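You operate a simulated robot arm through the tools that you are given. There is no shell and no other tool. Be economical: measure what you need, move in short steps, check, and stop when the job is done.

Carry out the task below with a simulated robot arm. There is one attempt and no reset: what you move stays moved.

TASK
Take the steel plate labelled "G275" from the top of the large grey steel plate and leave it on the thin square plate there. Then fetch the square collar with the yellow side and set it on top of the box tube with the orange stripe.
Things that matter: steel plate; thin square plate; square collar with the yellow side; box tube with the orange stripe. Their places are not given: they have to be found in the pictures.

It is judged by the outcome, as a careful person would: the job done as asked, and still so three seconds after it is handed in. It fails if anything else is knocked over, pushed out of place, dropped, spilled or broken.

THE ROBOT
A 7-joint arm with a two-finger parallel gripper, fixed in place. Base frame: the origin is at the foot of the arm, x ahead of it, y to its left, z up; the work surface is at about z = 0. Lengths are in cm, angles in rad, forces in N, time in s.
With the tool pointing down near the work surface it reaches from about 22 to 58 cm from the base axis. Its first joint turns from -1.152 to 1.152 rad. Payload 2.5 kg.
Tool frame: the origin (TCP) lies between the finger pads and is the grasp point; the fingertips stand 2.3 cm ahead of it; z points along the fingers, y is the line along which they close. The gripper opens to 9.4 cm. The fingers are 3.8 cm wide and 1 cm thick; the gripper's body (5.4 by 9.6 cm) begins 3.9 cm behind the TCP.
Orientation is that of the tool frame in the base frame, as a unit quaternion [x, y, z, w]. With the fingers straight down and closing along the base's y, the tool's x points along the base's -x, its y along +y and its z along -z.

THE INTERFACE
- The arm moves only by the tool jog_arm. Its argument "increments" is a list of rows, each a list of 7 numbers: the shift along the tool's x, y, z in cm, then the turn, a rotation vector about the tool's x, y, z in rad, then the closure, from 0 (fully open) to 1 (shut). In form: [[x, y, z, ax, ay, az, hand], ...]. A call has 1 to 12 rows; each row shifts and turns the commanded pose from where the row before left it, along the tool's axes as they then stand. A row lasts 0.2 s, in which the tool goes at most 5 cm and 0.15 rad; a call with a longer step from one row to the next is refused whole, and so is a gripper value outside its range. A pose out of reach is approached as far as the arm can. The call stops where the force on the tool passes 40 N (or 10 N more than at its start, if that is more) or the arm is blocked; 0.2 s more then pass. The fingers move at their own pace (about 10.8 cm/s each) and stop on an object; they squeeze with about 24 N. The grip force told is the motor's: it shows also when the fingers shut on nothing. Time passes only in rows, and 0.2 s behind the last, so rows that do not move let the fingers close. It gives the time, the measured TCP pose, the force on the tool (base axes), the opening and the grip force at its end, in the units of the frame above (readings bear some noise).
- Cameras (640 x 400 px; columns grow to the right, rows downward): "scene" is fixed at [11.58, -41.49, 52.66]; the picture's right is [0.83, -0.56, 0.00], its down [-0.40, -0.60, -0.70] and it looks along [0.39, 0.58, -0.72] (base axes); focal length 287 px, centre (320, 200). "wrist" rides on the gripper at [-3.9, 0, -4.4] in the tool frame; the picture's right is [0.00, -1.00, 0.00], its down [0.97, 0.00, -0.24] and it looks along [0.24, 0.00, 0.97] (tool axes); focal length 218 px, centre (320, 200).
- get_image(camera): a new picture of that camera. No time passes.
- measure_at(camera, pixels): for up to 12 pixels [column, row] of the newest picture of that camera ("zoom" is the newest enlarged one), the place [x, y, z] in the base frame of the surface seen there, good to about 0.2 cm. No time passes.
- zoom(camera, box): a new picture of the part [left, top, right, bottom] of that camera's present view, enlarged. No time passes.
- close_job(): hands the job in; it is judged then, once.

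Work in short steps. Measure before you move; look again where a grasp or a placing could have gone wrong, and mend it. You have 80 turns and 38 pictures in all, those below and enlarged ones among them. Open the gripper and draw the arm clear of the work before you hand the job in, unless the task says otherwise; then end with one line.

The tools are called after "Request:" as name(argument=value, ...) on one line, values as JSON. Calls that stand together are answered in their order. jog_arm: Moves the arm, as the interface text tells. Its arguments: {"type":"object","properties":{"increments":{"type":"array","items":{"type":"array","items":{"type":"number"}}}},"required":["increments"]} The other tools are called the same way: get_image (camera) takes a picture; measure_at (camera, pixels) gives the place of the surface under pixels of a picture; zoom (camera, box) takes an enlarged picture of a part of a camera's view; close_job () hands the job in.

At the start:

```text
clock: 0.0
tcp_pos: [38.39, 0.86, 26.97]
orientation: [-0.001, 1.0, -0.001, 0.0]
wrist_force: [-0.8, 0.4, 0.1]
finger_gap: 9.38
finger_force: 0.1
```

scene: 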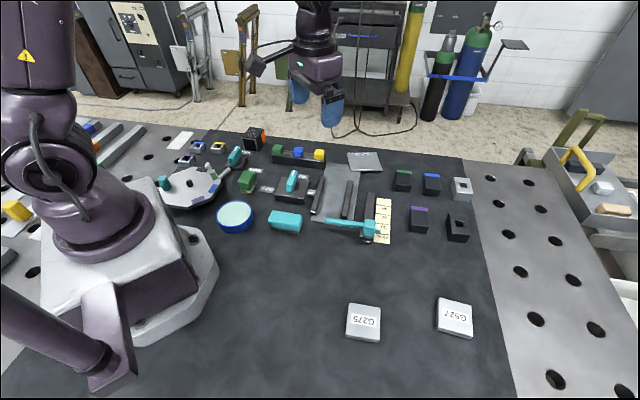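
wrist: 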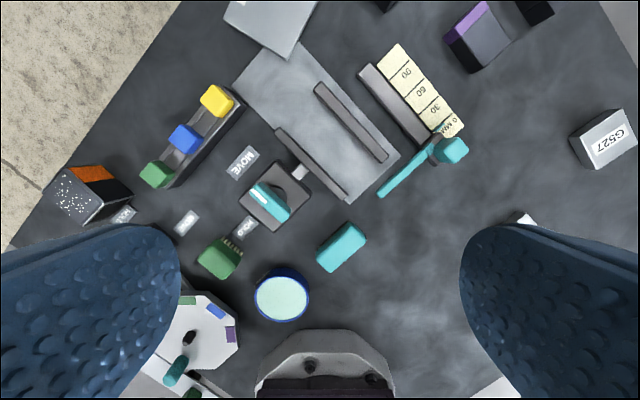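

The scene shows G275 near (363,322), G527 near (455,317), and a thin plate near (365,162). I'll zoom in to identify the parts.

Request:
zoom(camera="scene", box=[320, 270, 500, 382])

Request:
zoom(camera="scene", box=[300, 140, 492, 260])

Request:
zoom(camera="scene", box=[140, 115, 332, 235])

```text
3.56 times, centred on (410, 326) of scene
```

zoom: 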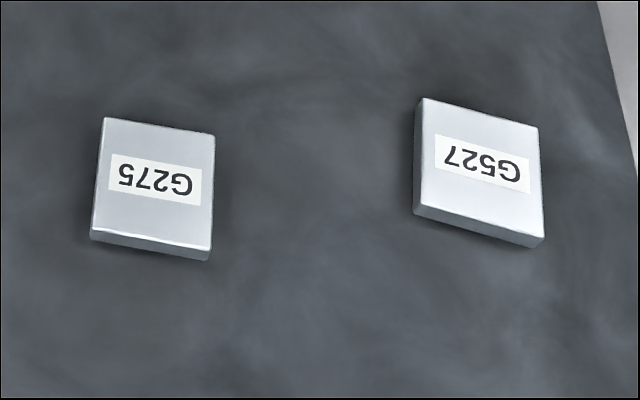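

```text
3.33 times, centred on (396, 200) of scene
```

zoom: 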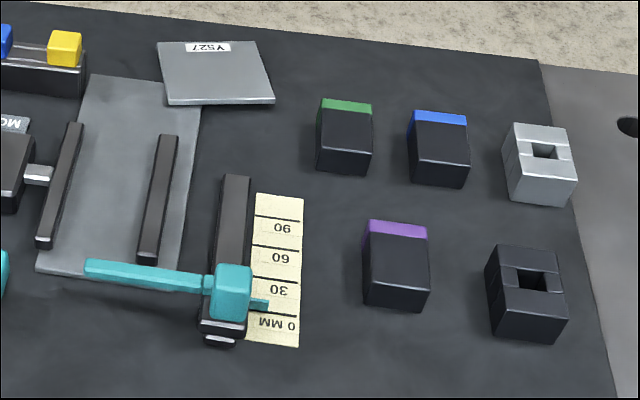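

```text
3.33 times, centred on (236, 175) of scene
```

zoom: 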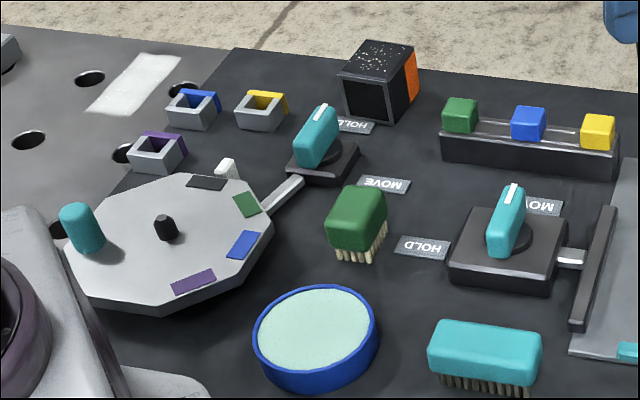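

Several things could be confused with each other, so I'll measure heights and zoom in tighter.

Request:
zoom(camera="scene", box=[335, 140, 399, 180])

Request:
zoom(camera="scene", box=[170, 115, 282, 185])

Request:
zoom(camera="wrist", box=[200, 0, 420, 138])

Request:
measure_at(camera="scene", pixels=[[363, 315], [340, 355], [400, 350], [456, 310], [365, 163], [380, 170], [338, 200], [218, 147], [252, 133], [461, 182], [457, 221], [420, 212]])

```text
10.00 times, centred on (367, 160) of scene
```

zoom: 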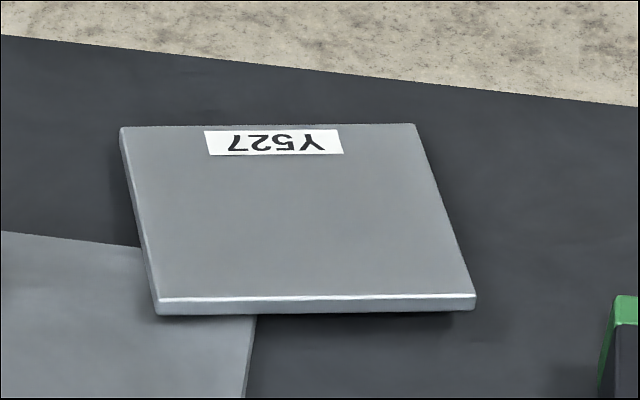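

```text
5.71 times, centred on (226, 150) of scene
```

zoom: 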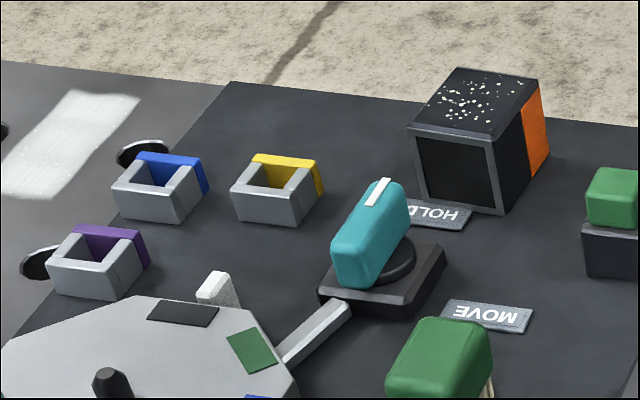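

```text
2.90 times, centred on (310, 69) of wrist
```

zoom: 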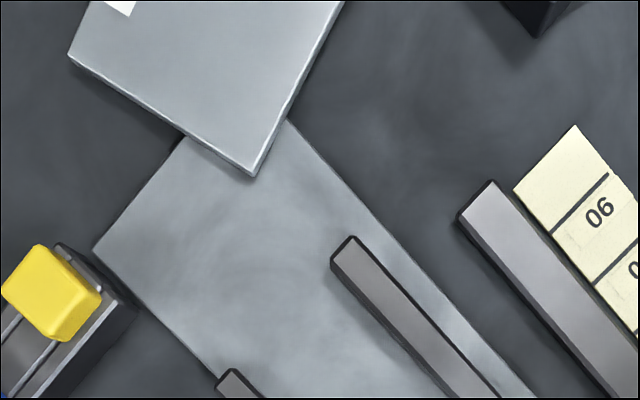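

```text
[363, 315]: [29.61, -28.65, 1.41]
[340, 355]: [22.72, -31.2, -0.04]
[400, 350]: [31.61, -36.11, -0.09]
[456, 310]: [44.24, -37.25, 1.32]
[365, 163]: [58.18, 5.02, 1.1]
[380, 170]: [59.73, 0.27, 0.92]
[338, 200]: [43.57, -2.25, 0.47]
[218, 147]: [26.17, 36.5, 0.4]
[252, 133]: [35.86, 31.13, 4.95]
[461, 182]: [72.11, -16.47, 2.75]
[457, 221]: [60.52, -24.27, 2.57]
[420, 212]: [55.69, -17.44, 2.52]
```

I'll measure the Y527 plate's corners, G275's corners and the orange box, then look at the left side for other plates.

Request:
measure_at(camera="scene", pixels=[[348, 153.5], [376, 153.5], [381.5, 169], [352, 169.5], [349, 305], [380, 308], [379, 339], [347, 335.5], [341, 178], [328, 165], [345, 166], [332, 222]])

Request:
zoom(camera="scene", box=[0, 110, 224, 250])

Request:
zoom(camera="scene", box=[238, 120, 274, 156])

```text
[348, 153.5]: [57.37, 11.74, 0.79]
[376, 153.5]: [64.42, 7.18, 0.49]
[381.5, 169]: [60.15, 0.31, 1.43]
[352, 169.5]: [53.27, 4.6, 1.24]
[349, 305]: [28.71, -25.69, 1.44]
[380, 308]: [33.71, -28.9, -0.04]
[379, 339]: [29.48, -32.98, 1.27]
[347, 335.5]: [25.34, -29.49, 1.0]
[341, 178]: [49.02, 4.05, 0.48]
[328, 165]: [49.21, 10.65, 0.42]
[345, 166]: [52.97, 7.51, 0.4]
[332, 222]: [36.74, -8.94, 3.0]
```

```text
2.86 times, centred on (112, 180) of scene
```

zoom: 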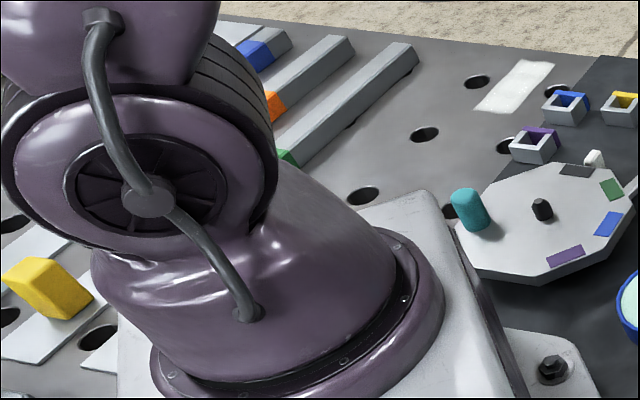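

```text
11.11 times, centred on (256, 138) of scene
```

zoom: 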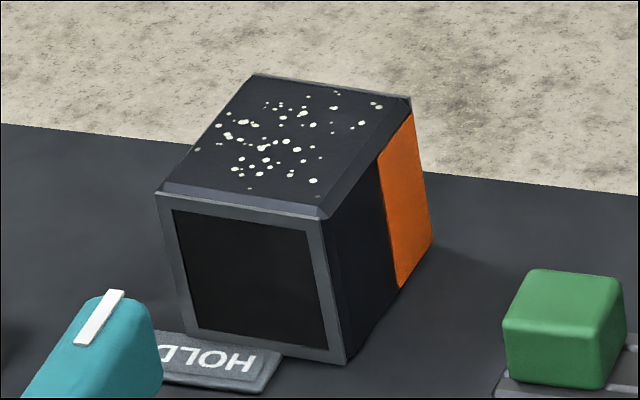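

G275 is centred near (29.3,-29.3) with its top at 1.4. Y527 is an 8 cm square, thin plate near (58.8,6). I'll move above G275 and look with the wrist camera, which may also show plates hidden from the scene camera.

Request:
jog_arm(increments=[[1, -3.4, 0, 0, 0, 0, 0], [1, -3.4, 0, 0, 0, 0, 0], [1, -3.4, 0, 0, 0, 0, 0], [1, -3.4, 0, 0, 0, 0, 0], [1, -3.4, 0, 0, 0, 0, 0], [1, -3.4, 0, 0, 0, 0, 0], [1, -3.4, 0, 0, 0, 0, 0], [1, -3.4, 0, 0, 0, 0, 0], [0.5, -1.5, 0, 0, 0, 0, 0], [0, 0, 0, 0, 0, 0, 0]])

Request:
get_image(camera="wrist")

Request:
get_image(camera="scene")

```text
clock: 2.2
tcp_pos: [29.92, -27.87, 27.23]
orientation: [-0.001, 1.0, 0.0, 0.0]
wrist_force: [0.5, 0.8, 0.6]
finger_gap: 9.42
finger_force: 0.0
```

```text
27 pictures are left
```

wrist: 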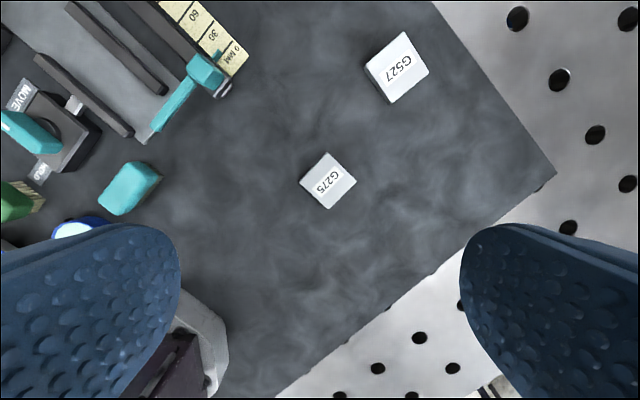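

```text
26 pictures are left
```

scene: 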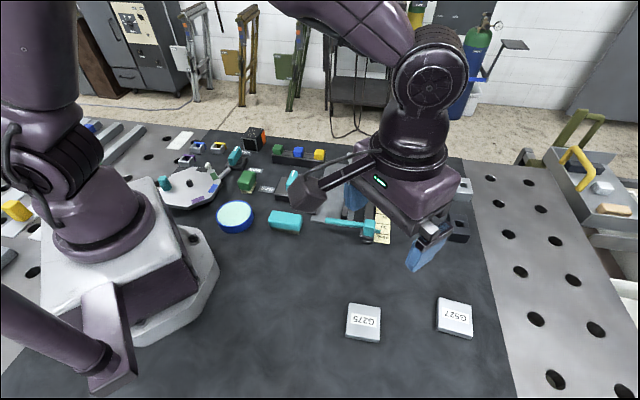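

The wrist view shows no other thin square plate, so Y527 is the target. The large grey plate is the dark worktop plate that G275 lies on. I'll measure G275's corners at (328,153), (356,181), (332,208) and (300,183).

Request:
zoom(camera="wrist", box=[280, 140, 376, 220])

Request:
measure_at(camera="wrist", pixels=[[328, 154], [355, 181], [331, 207], [302, 183], [328, 180], [315, 167], [342, 167]])

```text
5.00 times, centred on (328, 180) of wrist
```

zoom: 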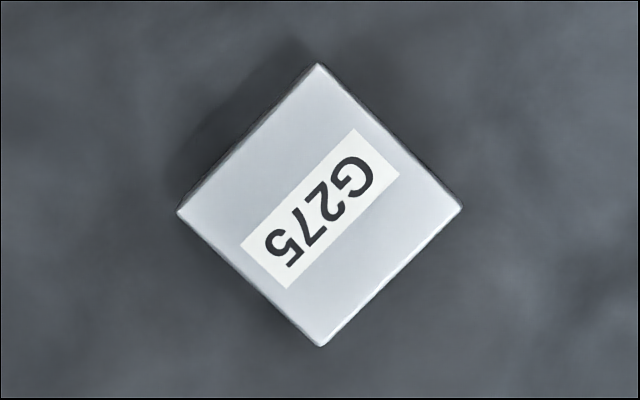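

```text
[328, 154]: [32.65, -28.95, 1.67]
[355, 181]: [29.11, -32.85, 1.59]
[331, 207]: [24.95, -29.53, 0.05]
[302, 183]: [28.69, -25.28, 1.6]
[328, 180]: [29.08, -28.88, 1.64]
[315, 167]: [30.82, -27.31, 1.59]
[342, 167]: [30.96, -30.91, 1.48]
```

G275's centre is about (28.9,-29.0), its side about 5.4, its edges near ±45° and its top at 1.6. I'll centre over it, yaw 0.77 rad and come down to just above it.

Request:
jog_arm(increments=[[1.02, -1.13, 0, 0, 0, 0, 0], [0, 0, 3.5, 0, 0, 0.13, 0], [0, 0, 3.5, 0, 0, 0.13, 0], [0, 0, 3.5, 0, 0, 0.13, 0], [0, 0, 3.5, 0, 0, 0.13, 0], [0, 0, 3.5, 0, 0, 0.13, 0], [0, 0, 3, 0, 0, 0.12, 0], [0, 0, 1, 0, 0, 0, 0], [0, 0, 0, 0, 0, 0, 0]])

Request:
get_image(camera="wrist")

```text
clock: 4.2
tcp_pos: [28.88, -29.07, 5.53]
orientation: [0.376, 0.927, 0.0, 0.0]
wrist_force: [0.0, 0.5, 1.0]
finger_gap: 9.44
finger_force: 0.1
```

```text
24 pictures are left
```

wrist: 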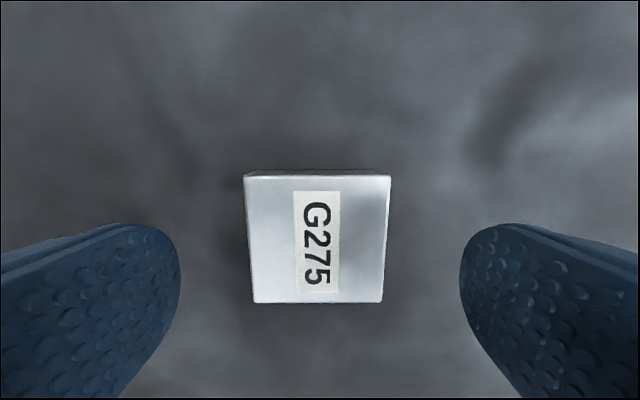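

The plate is centred and square between the fingers. I'll lower 2.8 and close.

Request:
jog_arm(increments=[[0, 0, 1.4, 0, 0, 0, 0], [0, 0, 1.4, 0, 0, 0, 0], [0, 0, 0, 0, 0, 0, 0], [0, 0, 0, 0, 0, 0, 1], [0, 0, 0, 0, 0, 0, 1], [0, 0, 0, 0, 0, 0, 1], [0, 0, 0, 0, 0, 0, 1]])

```text
clock: 5.8
tcp_pos: [28.93, -29.02, 2.65]
orientation: [0.375, 0.927, -0.001, 0.0]
wrist_force: [0.9, 0.3, -0.8]
finger_gap: 5.78
finger_force: 24.0
```

The grip is firm at 5.78. I'll lift 14 cm and check.

Request:
jog_arm(increments=[[0, 0, -1, 0, 0, 0, 1], [0, 0, -2, 0, 0, 0, 1], [0, 0, -3.5, 0, 0, 0, 1], [0, 0, -3.5, 0, 0, 0, 1], [0, 0, -3.5, 0, 0, 0, 1], [0, 0, 0, 0, 0, 0, 1]])

```text
clock: 7.2
tcp_pos: [28.83, -29.11, 16.25]
orientation: [0.375, 0.927, -0.001, 0.0]
wrist_force: [-0.8, 1.2, -4.7]
finger_gap: 5.76
finger_force: 24.2
```

The plate is held. I'll carry it toward the Y527 plate, stopping short at height.

Request:
jog_arm(increments=[[0.4, 2, 0, 0, 0, 0, 1], [0.4, 4, 0, 0, 0, 0, 1], [0.4, 4, 0, 0, 0, 0, 1], [0.4, 4, 0, 0, 0, 0, 1], [0.4, 4, 0, 0, 0, 0, 1], [0.4, 4, 0, 0, 0, 0, 1], [0.4, 4, 0, 0, 0, 0, 1], [0.4, 4, 0, 0, 0, 0, 1], [0.4, 4, 0, 0, 0, 0, 1], [0.4, 3, 0, 0, 0, 0, 1], [0.3, 1, 0, 0, 0, -0.1, 1], [0, 0, 0, 0, 0, -0.1, 1]])

Request:
get_image(camera="wrist")

Request:
get_image(camera="scene")

```text
clock: 9.8
tcp_pos: [52.36, 1.41, 16.34]
orientation: [0.28, 0.96, 0.001, 0.0]
wrist_force: [0.1, 0.8, -3.3]
finger_gap: 5.78
finger_force: 23.6
```

```text
23 pictures are left
```

wrist: 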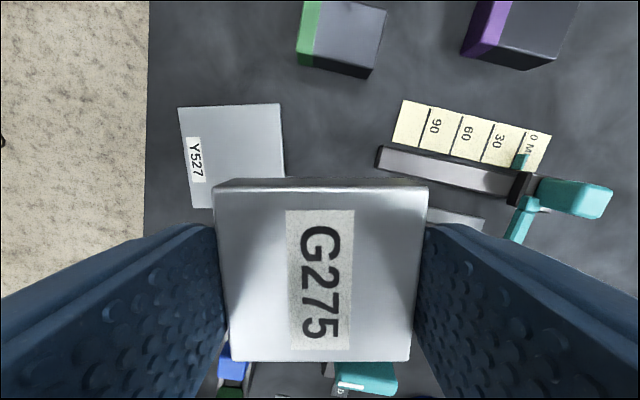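

```text
22 pictures are left
```

scene: 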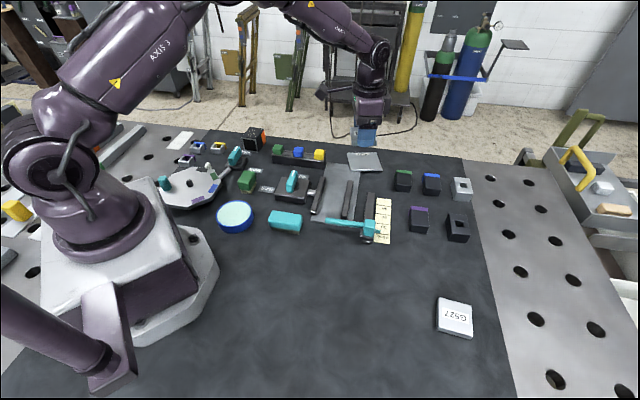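

The Y527 plate shows in the wrist view at (180,107), (278,105), (284,175) and (192,207). I'll measure its points.

Request:
measure_at(camera="wrist", pixels=[[182, 110], [277, 107], [282, 170], [196, 204], [235, 145], [270, 165], [208, 180], [420, 218], [455, 216]])

Request:
measure_at(camera="scene", pixels=[[365, 163], [352, 158], [374, 156], [378, 167], [356, 168]])

```text
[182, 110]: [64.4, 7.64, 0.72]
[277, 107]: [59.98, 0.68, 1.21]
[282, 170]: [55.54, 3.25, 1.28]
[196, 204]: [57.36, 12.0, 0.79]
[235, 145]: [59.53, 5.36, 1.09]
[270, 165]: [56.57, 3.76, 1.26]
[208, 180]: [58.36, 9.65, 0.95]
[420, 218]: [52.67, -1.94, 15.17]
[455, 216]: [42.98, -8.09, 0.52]
```

```text
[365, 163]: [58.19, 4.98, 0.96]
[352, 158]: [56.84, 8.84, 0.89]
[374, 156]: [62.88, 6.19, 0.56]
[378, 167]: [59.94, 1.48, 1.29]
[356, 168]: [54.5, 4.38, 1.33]
```

Y527's centre is (58.8,6.1) with a slight tilt, its top running from 1.3 on the near side to 0.7 on the far side. I'll move over (58.3,6.0) and partly down, and check reach.

Request:
jog_arm(increments=[[-0.6, 1.75, 1, 0, 0, 0, 1], [-0.6, 1.75, 2, 0, 0, 0, 1], [-0.6, 1.75, 2, 0, 0, 0, 1], [-0.7, 1.8, 2, 0, 0, 0, 1], [0, 0, 2, 0, 0, 0, 1], [0, 0, 1, 0, 0, 0, 1], [0, 0, 0, 0, 0, 0, 1]])

Request:
get_image(camera="wrist")

```text
clock: 11.4
tcp_pos: [58.19, 5.83, 6.26]
orientation: [0.281, 0.96, 0.001, -0.001]
wrist_force: [0.5, -1.5, -5.2]
finger_gap: 5.75
finger_force: 23.7
```

```text
21 pictures are left
```

wrist: 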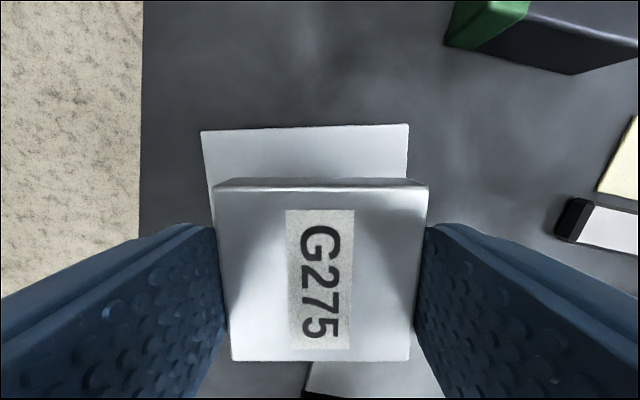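

The arm reaches there. I'll nudge it to the plate's centre and lower slowly to contact.

Request:
jog_arm(increments=[[-0.3, 0.45, 0.5, 0, 0, 0, 1], [0, 0, 0.7, 0, 0, 0, 1], [0, 0, 0.5, 0, 0, 0, 1], [0, 0, 0.3, 0, 0, 0, 1], [0, 0, 0.2, 0, 0, 0, 1], [0, 0, 0, 0, 0, 0, 1]])

```text
clock: 12.8
tcp_pos: [58.68, 6.13, 4.14]
orientation: [0.281, 0.96, 0.001, 0.0]
wrist_force: [0.3, -1.2, -4.5]
finger_gap: 5.75
finger_force: 24.0
```

No contact yet, so I'll go down a little more.

Request:
jog_arm(increments=[[0, 0, 0.1, 0, 0, 0, 1], [0, 0, 0.1, 0, 0, 0, 1], [0, 0, 0, 0, 0, 0, 1]])

```text
clock: 13.6
tcp_pos: [58.66, 6.09, 3.99]
orientation: [0.282, 0.959, 0.0, 0.002]
wrist_force: [-0.2, -1.8, 0.5]
finger_gap: 5.75
finger_force: 23.9
```

The weight is now off the tool, so it's touching. I'll release gently and back straight up.

Request:
jog_arm(increments=[[0, 0, 0, 0, 0, 0, 0.35], [0, 0, 0, 0, 0, 0, 0.25], [0, 0, 0, 0, 0, 0, 0.2], [0, 0, -0.5, 0, 0, 0, 0.2], [0, 0, -1.5, 0, 0, 0, 0.2], [0, 0, -3, 0, 0, 0, 0.2], [0, 0, -4, 0, 0, 0, 0.2], [0, 0, -4, 0, 0, 0, 0.2], [0, 0, 0, 0, 0, 0, 0.2]])

Request:
get_image(camera="wrist")

Request:
zoom(camera="scene", box=[320, 130, 416, 190])

```text
clock: 15.6
tcp_pos: [58.73, 5.87, 17.05]
orientation: [0.281, 0.96, 0.0, 0.0]
wrist_force: [-0.5, 0.1, 0.6]
finger_gap: 7.53
finger_force: 0.1
```

```text
20 pictures are left
```

wrist: 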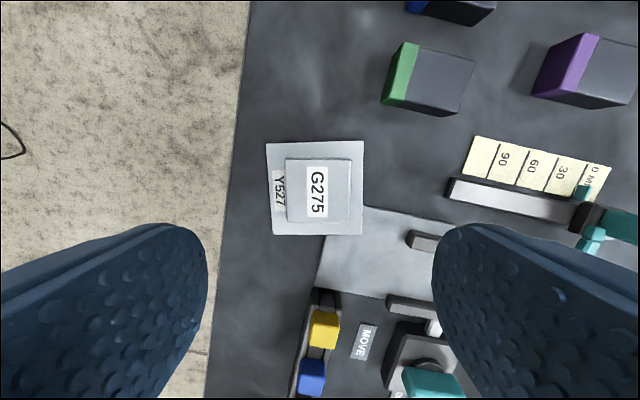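

```text
6.67 times, centred on (368, 160) of scene
```

zoom: 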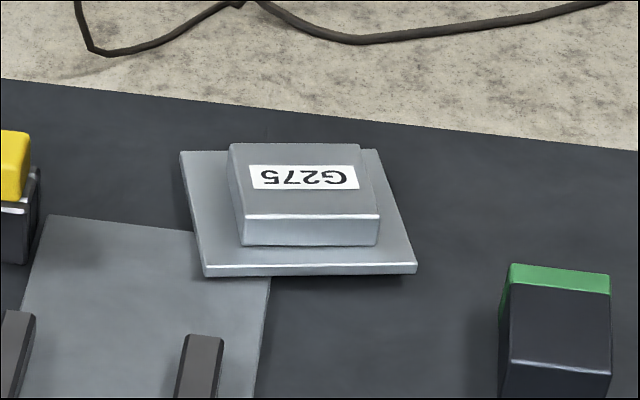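

G275 sits flat and centred on the thin plate. Next is the yellow collar near (26,36), so I'll rise and travel over there.

Request:
jog_arm(increments=[[2, 0.3, -3, 0, 0, 0, 0], [4, 0.7, -3, 0, 0, 0, 0], [4, 0.7, 0, 0, 0, 0, 0], [4, 0.7, 0, 0, 0, 0, 0], [4, 0.7, 0, 0, 0, 0, 0], [4, 0.7, 0, 0, 0, 0, 0], [4, 0.7, 0, 0, 0, 0, 0], [4, 0.7, 0, 0, 0, 0, 0], [3.5, 0.6, 0, 0, 0, 0, 0], [2, 0.3, 0, 0, 0, 0, 0], [0, 0, 0, 0, 0, 0, 0]])

Request:
get_image(camera="wrist")

```text
refused: row 2 steps farther than a row can; nothing moved
```

```text
18 pictures are left
```

wrist: 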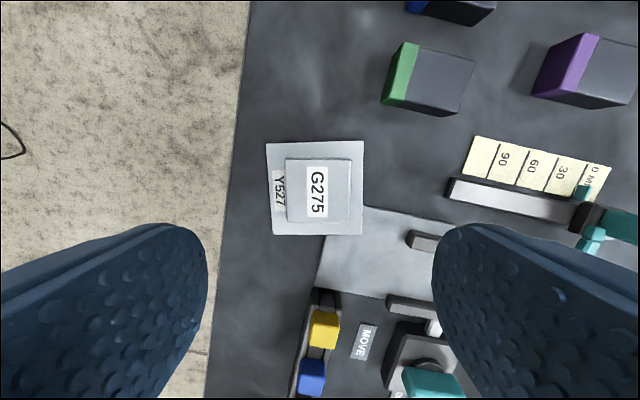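

Row 2 was too long, so I'll resend with smaller steps.

Request:
jog_arm(increments=[[2, 0.3, -3, 0, 0, 0, 0], [3.5, 0.7, -3, 0, 0, 0, 0], [4, 0.7, 0, 0, 0, 0, 0], [4, 0.7, 0, 0, 0, 0, 0], [4, 0.7, 0, 0, 0, 0, 0], [4, 0.7, 0, 0, 0, 0, 0], [4, 0.7, 0, 0, 0, 0, 0], [4, 0.7, 0, 0, 0, 0, 0], [3.5, 0.6, 0, 0, 0, 0, 0], [2, 0.3, 0, 0, 0, 0, 0], [0, 0, 0, 0, 0, 0, 0]])

Request:
get_image(camera="wrist")

```text
clock: 18.0
tcp_pos: [32.54, 29.99, 22.83]
orientation: [0.282, 0.96, 0.0, 0.0]
wrist_force: [0.1, 0.2, -0.7]
finger_gap: 9.39
finger_force: 0.1
```

```text
17 pictures are left
```

wrist: 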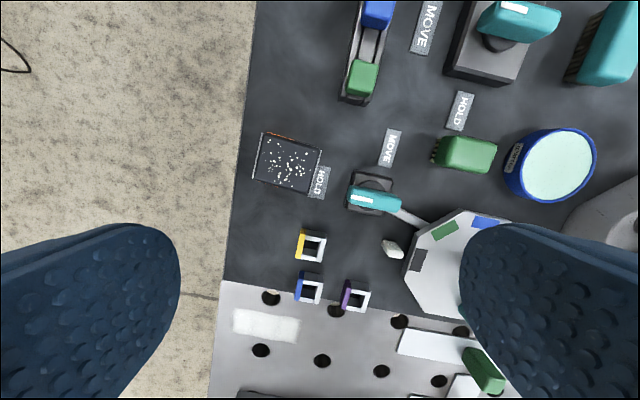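

I can see the yellow collar at (311,246) and the orange-striped tube at (287,163). I'll zoom and measure both.

Request:
zoom(camera="wrist", box=[240, 120, 400, 320])

Request:
measure_at(camera="wrist", pixels=[[300, 235], [298, 258], [305, 262], [325, 239], [322, 261], [312, 248], [318, 237], [262, 136], [320, 151], [309, 191], [254, 179], [287, 163]])

Request:
zoom(camera="scene", box=[202, 120, 274, 170])

```text
2.00 times, centred on (320, 220) of wrist
```

zoom: 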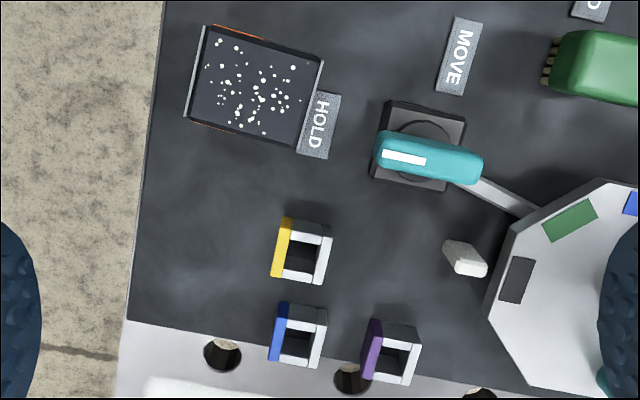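

```text
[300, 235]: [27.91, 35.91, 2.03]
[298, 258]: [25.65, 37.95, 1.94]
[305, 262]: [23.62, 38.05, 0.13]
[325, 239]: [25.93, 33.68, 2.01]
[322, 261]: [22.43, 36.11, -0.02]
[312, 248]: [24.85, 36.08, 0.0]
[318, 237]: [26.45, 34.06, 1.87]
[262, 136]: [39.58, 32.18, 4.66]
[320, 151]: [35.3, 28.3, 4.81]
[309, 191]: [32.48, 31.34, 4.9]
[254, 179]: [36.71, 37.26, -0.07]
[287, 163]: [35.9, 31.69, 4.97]
```

```text
8.00 times, centred on (238, 145) of scene
```

zoom: 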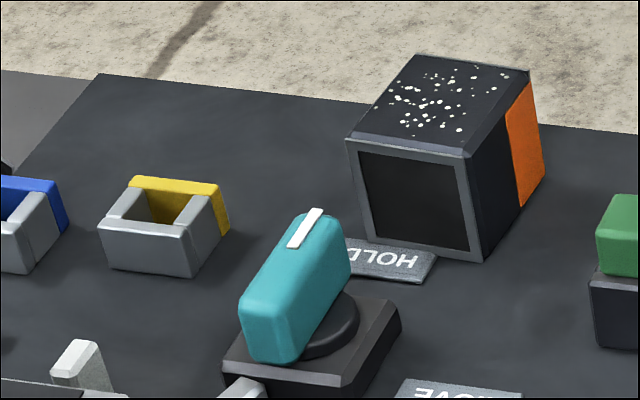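

The collar is about 3.2 square, 2.0 high and centred near (25.8,35.7), with edges at about 47°/-43°. The tube top is centred near (35.9,31.7) at z=4.95 with nearly the same yaw. I'll go above the collar, yaw by 0.175, and come down partway.

Request:
jog_arm(increments=[[3, 0.4, 1, 0, 0, 0, 0.35], [3, 0.4, 2, 0, 0, 0, 0.35], [2.7, 0.4, 3, 0, 0, 0, 0.35], [0, 0, 3, 0, 0, 0.1, 0.35], [0, 0, 3, 0, 0, 0.075, 0.35], [0, 0, 2, 0, 0, 0, 0.35], [0, 0, 0, 0, 0, 0, 0.35]])

Request:
get_image(camera="wrist")

```text
clock: 19.6
tcp_pos: [26.0, 35.67, 8.78]
orientation: [0.364, 0.931, 0.0, -0.001]
wrist_force: [1.1, 0.7, 0.3]
finger_gap: 6.11
finger_force: 0.1
```

```text
14 pictures are left
```

wrist: 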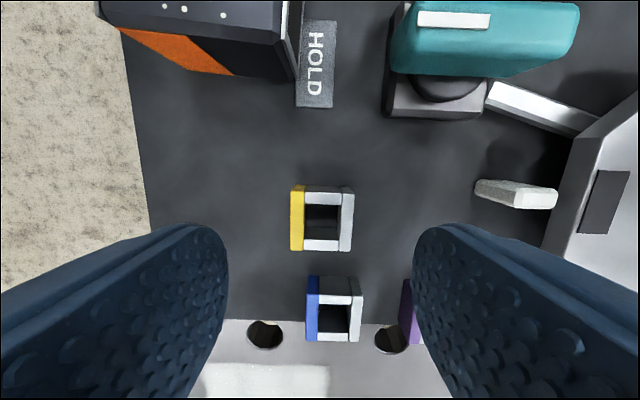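

The collar is square to the fingers. I'll measure its walls to centre on it.

Request:
measure_at(camera="wrist", pixels=[[294, 218], [301, 218], [343, 218], [350, 218], [322, 195], [322, 202], [322, 241], [322, 248], [335, 280]])

```text
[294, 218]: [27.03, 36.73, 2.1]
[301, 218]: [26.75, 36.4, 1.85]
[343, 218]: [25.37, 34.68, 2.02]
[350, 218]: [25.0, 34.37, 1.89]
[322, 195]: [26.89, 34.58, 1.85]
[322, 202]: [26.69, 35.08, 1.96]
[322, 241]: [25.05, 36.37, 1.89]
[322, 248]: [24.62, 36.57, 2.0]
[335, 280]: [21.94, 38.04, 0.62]
```

Centred to within 0.1 cm. I'll lower to z≈2.75 and close.

Request:
jog_arm(increments=[[0.05, -0.1, 2, 0, 0, 0, 0.35], [0, 0, 2, 0, 0, 0, 0.35], [0, 0, 1.5, 0, 0, 0, 0.35], [0, 0, 0.5, 0, 0, 0, 0.35], [0, 0, 0, 0, 0, 0, 0.35], [0, 0, 0, 0, 0, 0, 1], [0, 0, 0, 0, 0, 0, 1], [0, 0, 0, 0, 0, 0, 1], [0, 0, 0, 0, 0, 0, 1]])

Request:
get_image(camera="wrist")

```text
clock: 21.6
tcp_pos: [25.8, 35.6, 2.88]
orientation: [0.364, 0.931, 0.0, 0.0]
wrist_force: [0.4, 0.2, 0.0]
finger_gap: 3.33
finger_force: 24.0
```

```text
13 pictures are left
```

wrist: 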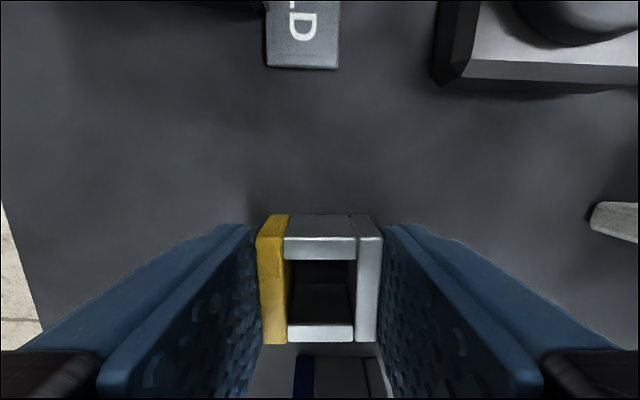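

The collar is held, gap 3.33. I'll lift and carry it over the tube's top centre at (36.0,31.7), staying high to check.

Request:
jog_arm(increments=[[0, 0, -1, 0, 0, 0, 1], [0, 0, -3, 0, 0, 0, 1], [0, 0, -4, 0, 0, 0, 1], [0, 0, -3, 0, 0, 0, 1], [-2.5, 1, 0, 0, 0, 0, 1], [-2.6, 1, 0, 0, 0, 0, 1], [-2.5, 1, 0, 0, 0, 0, 1], [-2.5, 1.05, 0, 0, 0, 0, 1], [0, 0, 0, 0, 0, 0.08, 1], [0, 0, 0, 0, 0, 0, 1]])

Request:
get_image(camera="wrist")

Request:
zoom(camera="scene", box=[202, 90, 298, 170])

```text
clock: 23.8
tcp_pos: [35.96, 31.92, 13.76]
orientation: [0.402, 0.916, 0.0, 0.0]
wrist_force: [0.1, -0.6, -1.1]
finger_gap: 3.34
finger_force: 24.1
```

```text
12 pictures are left
```

wrist: 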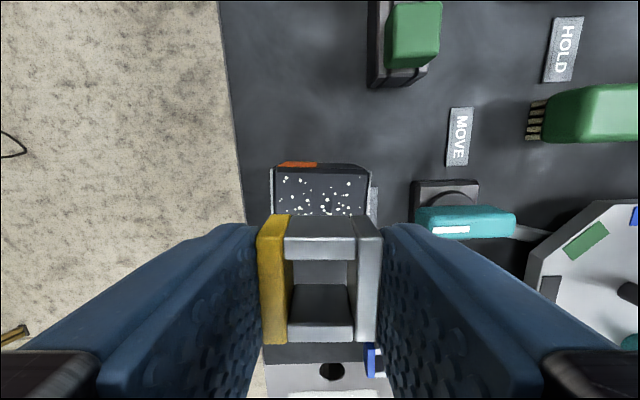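

```text
5.00 times, centred on (250, 130) of scene
```

zoom: 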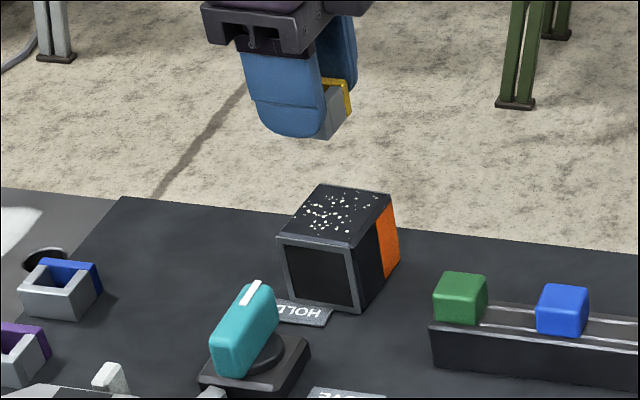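

The tube is square to the tool. I'll check its top edges once more before lowering.

Request:
measure_at(camera="wrist", pixels=[[278, 195], [364, 195], [320, 176], [320, 180], [320, 210], [320, 168]])

Request:
measure_at(camera="scene", pixels=[[265.5, 127], [275.5, 128.5], [257, 136], [269, 138.5], [260, 131], [266, 133]])

```text
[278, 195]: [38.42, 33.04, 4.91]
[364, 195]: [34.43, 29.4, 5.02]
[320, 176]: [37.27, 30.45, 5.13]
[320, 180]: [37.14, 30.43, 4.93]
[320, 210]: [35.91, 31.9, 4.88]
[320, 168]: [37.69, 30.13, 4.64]
```

```text
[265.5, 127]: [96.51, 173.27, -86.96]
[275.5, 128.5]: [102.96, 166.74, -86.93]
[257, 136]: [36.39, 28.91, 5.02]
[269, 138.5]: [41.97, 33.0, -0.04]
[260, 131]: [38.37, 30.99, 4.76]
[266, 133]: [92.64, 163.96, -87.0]
```

The tube centre is offset by about (-0.2,-0.1) in tool axes. I'll shift and lower to just above contact at z≈7.85.

Request:
jog_arm(increments=[[-0.2, -0.1, 1.5, 0, 0, 0, 1], [0, 0, 2, 0, 0, 0, 1], [0, 0, 1.5, 0, 0, 0, 1], [0, 0, 0.5, 0, 0, 0, 1], [0, 0, 0.2, 0, 0, 0, 1], [0, 0, 0, 0, 0, 0, 1]])

Request:
zoom(camera="scene", box=[226, 100, 290, 160])

```text
clock: 25.2
tcp_pos: [35.94, 31.55, 8.11]
orientation: [0.401, 0.916, 0.001, 0.0]
wrist_force: [-0.2, -0.3, -2.1]
finger_gap: 3.32
finger_force: 23.7
```

```text
6.67 times, centred on (258, 130) of scene
```

zoom: 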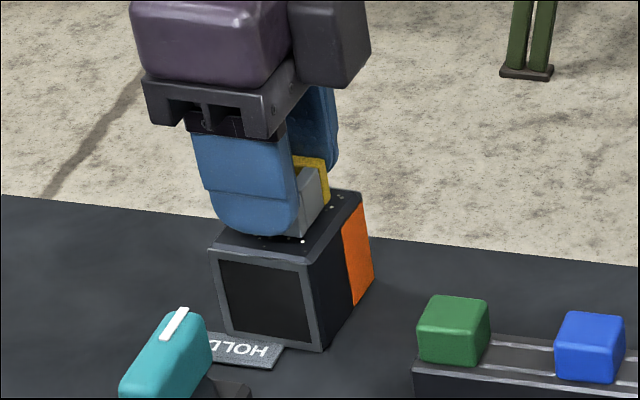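

The collar sits over the tube top, so I'll lower in 0.1 cm steps to contact.

Request:
jog_arm(increments=[[0, 0, 0.1, 0, 0, 0, 1], [0, 0, 0.1, 0, 0, 0, 1], [0, 0, 0, 0, 0, 0, 1]])

```text
clock: 26.0
tcp_pos: [35.94, 31.53, 7.96]
orientation: [0.402, 0.916, 0.0, -0.001]
wrist_force: [0.1, 0.4, -0.7]
finger_gap: 3.33
finger_force: 23.9
```

Request:
jog_arm(increments=[[0, 0, 0.08, 0, 0, 0, 1], [0, 0, 0, 0, 0, 0, 1]])

```text
clock: 26.6
tcp_pos: [35.93, 31.6, 7.9]
orientation: [0.401, 0.916, 0.0, 0.001]
wrist_force: [-0.3, -0.8, -0.8]
finger_gap: 3.35
finger_force: 23.8
```

Request:
jog_arm(increments=[[0, 0, 0.08, 0, 0, 0, 1], [0, 0, 0, 0, 0, 0, 1]])

```text
clock: 27.2
tcp_pos: [35.96, 31.65, 7.84]
orientation: [0.401, 0.916, 0.0, -0.001]
wrist_force: [-0.1, 0.3, -0.8]
finger_gap: 3.34
finger_force: 24.0
```

Request:
jog_arm(increments=[[0, 0, 0.08, 0, 0, 0, 1], [0, 0, 0, 0, 0, 0, 1]])

```text
clock: 27.8
tcp_pos: [36.02, 31.7, 7.83]
orientation: [0.401, 0.916, 0.001, 0.0]
wrist_force: [-5.0, -3.5, 15.1]
finger_gap: 3.35
finger_force: 24.1
```

Contact at 15 N. I'll ease up 0.1, release slowly and back straight up.

Request:
jog_arm(increments=[[0, 0, -0.08, 0, 0, 0, 1], [0, 0, 0, 0, 0, 0, 0.58], [0, 0, 0, 0, 0, 0, 0.5], [0, 0, 0, 0, 0, 0, 0.4], [0, 0, -0.5, 0, 0, 0, 0.4], [0, 0, -1.5, 0, 0, 0, 0.4], [0, 0, -3, 0, 0, 0, 0.4], [0, 0, -4, 0, 0, 0, 0.4], [0, 0, -4, 0, 0, 0, 0], [0, 0, 0, 0, 0, 0, 0]])

Request:
get_image(camera="wrist")

Request:
zoom(camera="scene", box=[202, 110, 282, 170])

Request:
get_image(camera="scene")

```text
clock: 30.0
tcp_pos: [36.2, 31.86, 20.7]
orientation: [0.402, 0.916, 0.001, 0.0]
wrist_force: [0.4, 0.2, -0.9]
finger_gap: 9.4
finger_force: 0.1
```

```text
9 pictures are left
```

wrist: 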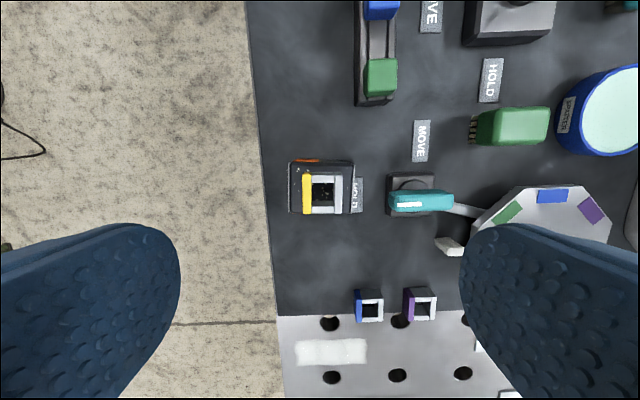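

```text
6.67 times, centred on (242, 140) of scene
```

zoom: 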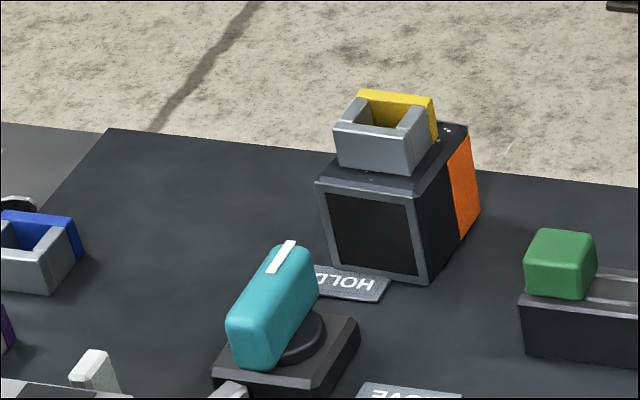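

```text
7 pictures are left
```

scene: 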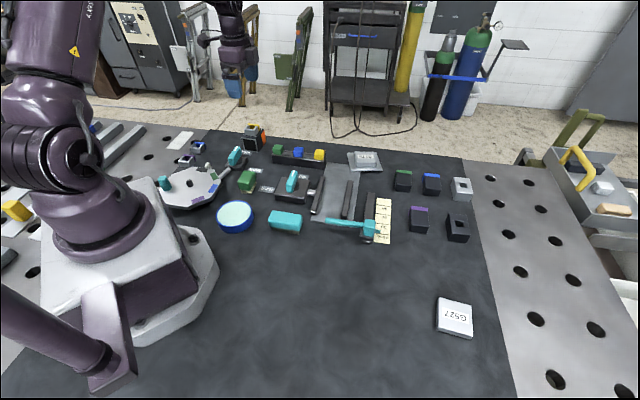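

Both placements look good: the collar sits flat and centred on the orange-striped tube, G275 rests on the thin plate, nothing else has moved, and the arm is clear with the gripper open. I'll hand the job in.

Request:
close_job()

```text
The job is handed in.
```

The G275 plate is now on the thin square plate (labelled Y527), and the yellow-sided collar is on top of the orange-striped box tube; I took the dark worktop plate G275 was lying on to be the "large grey steel plate".
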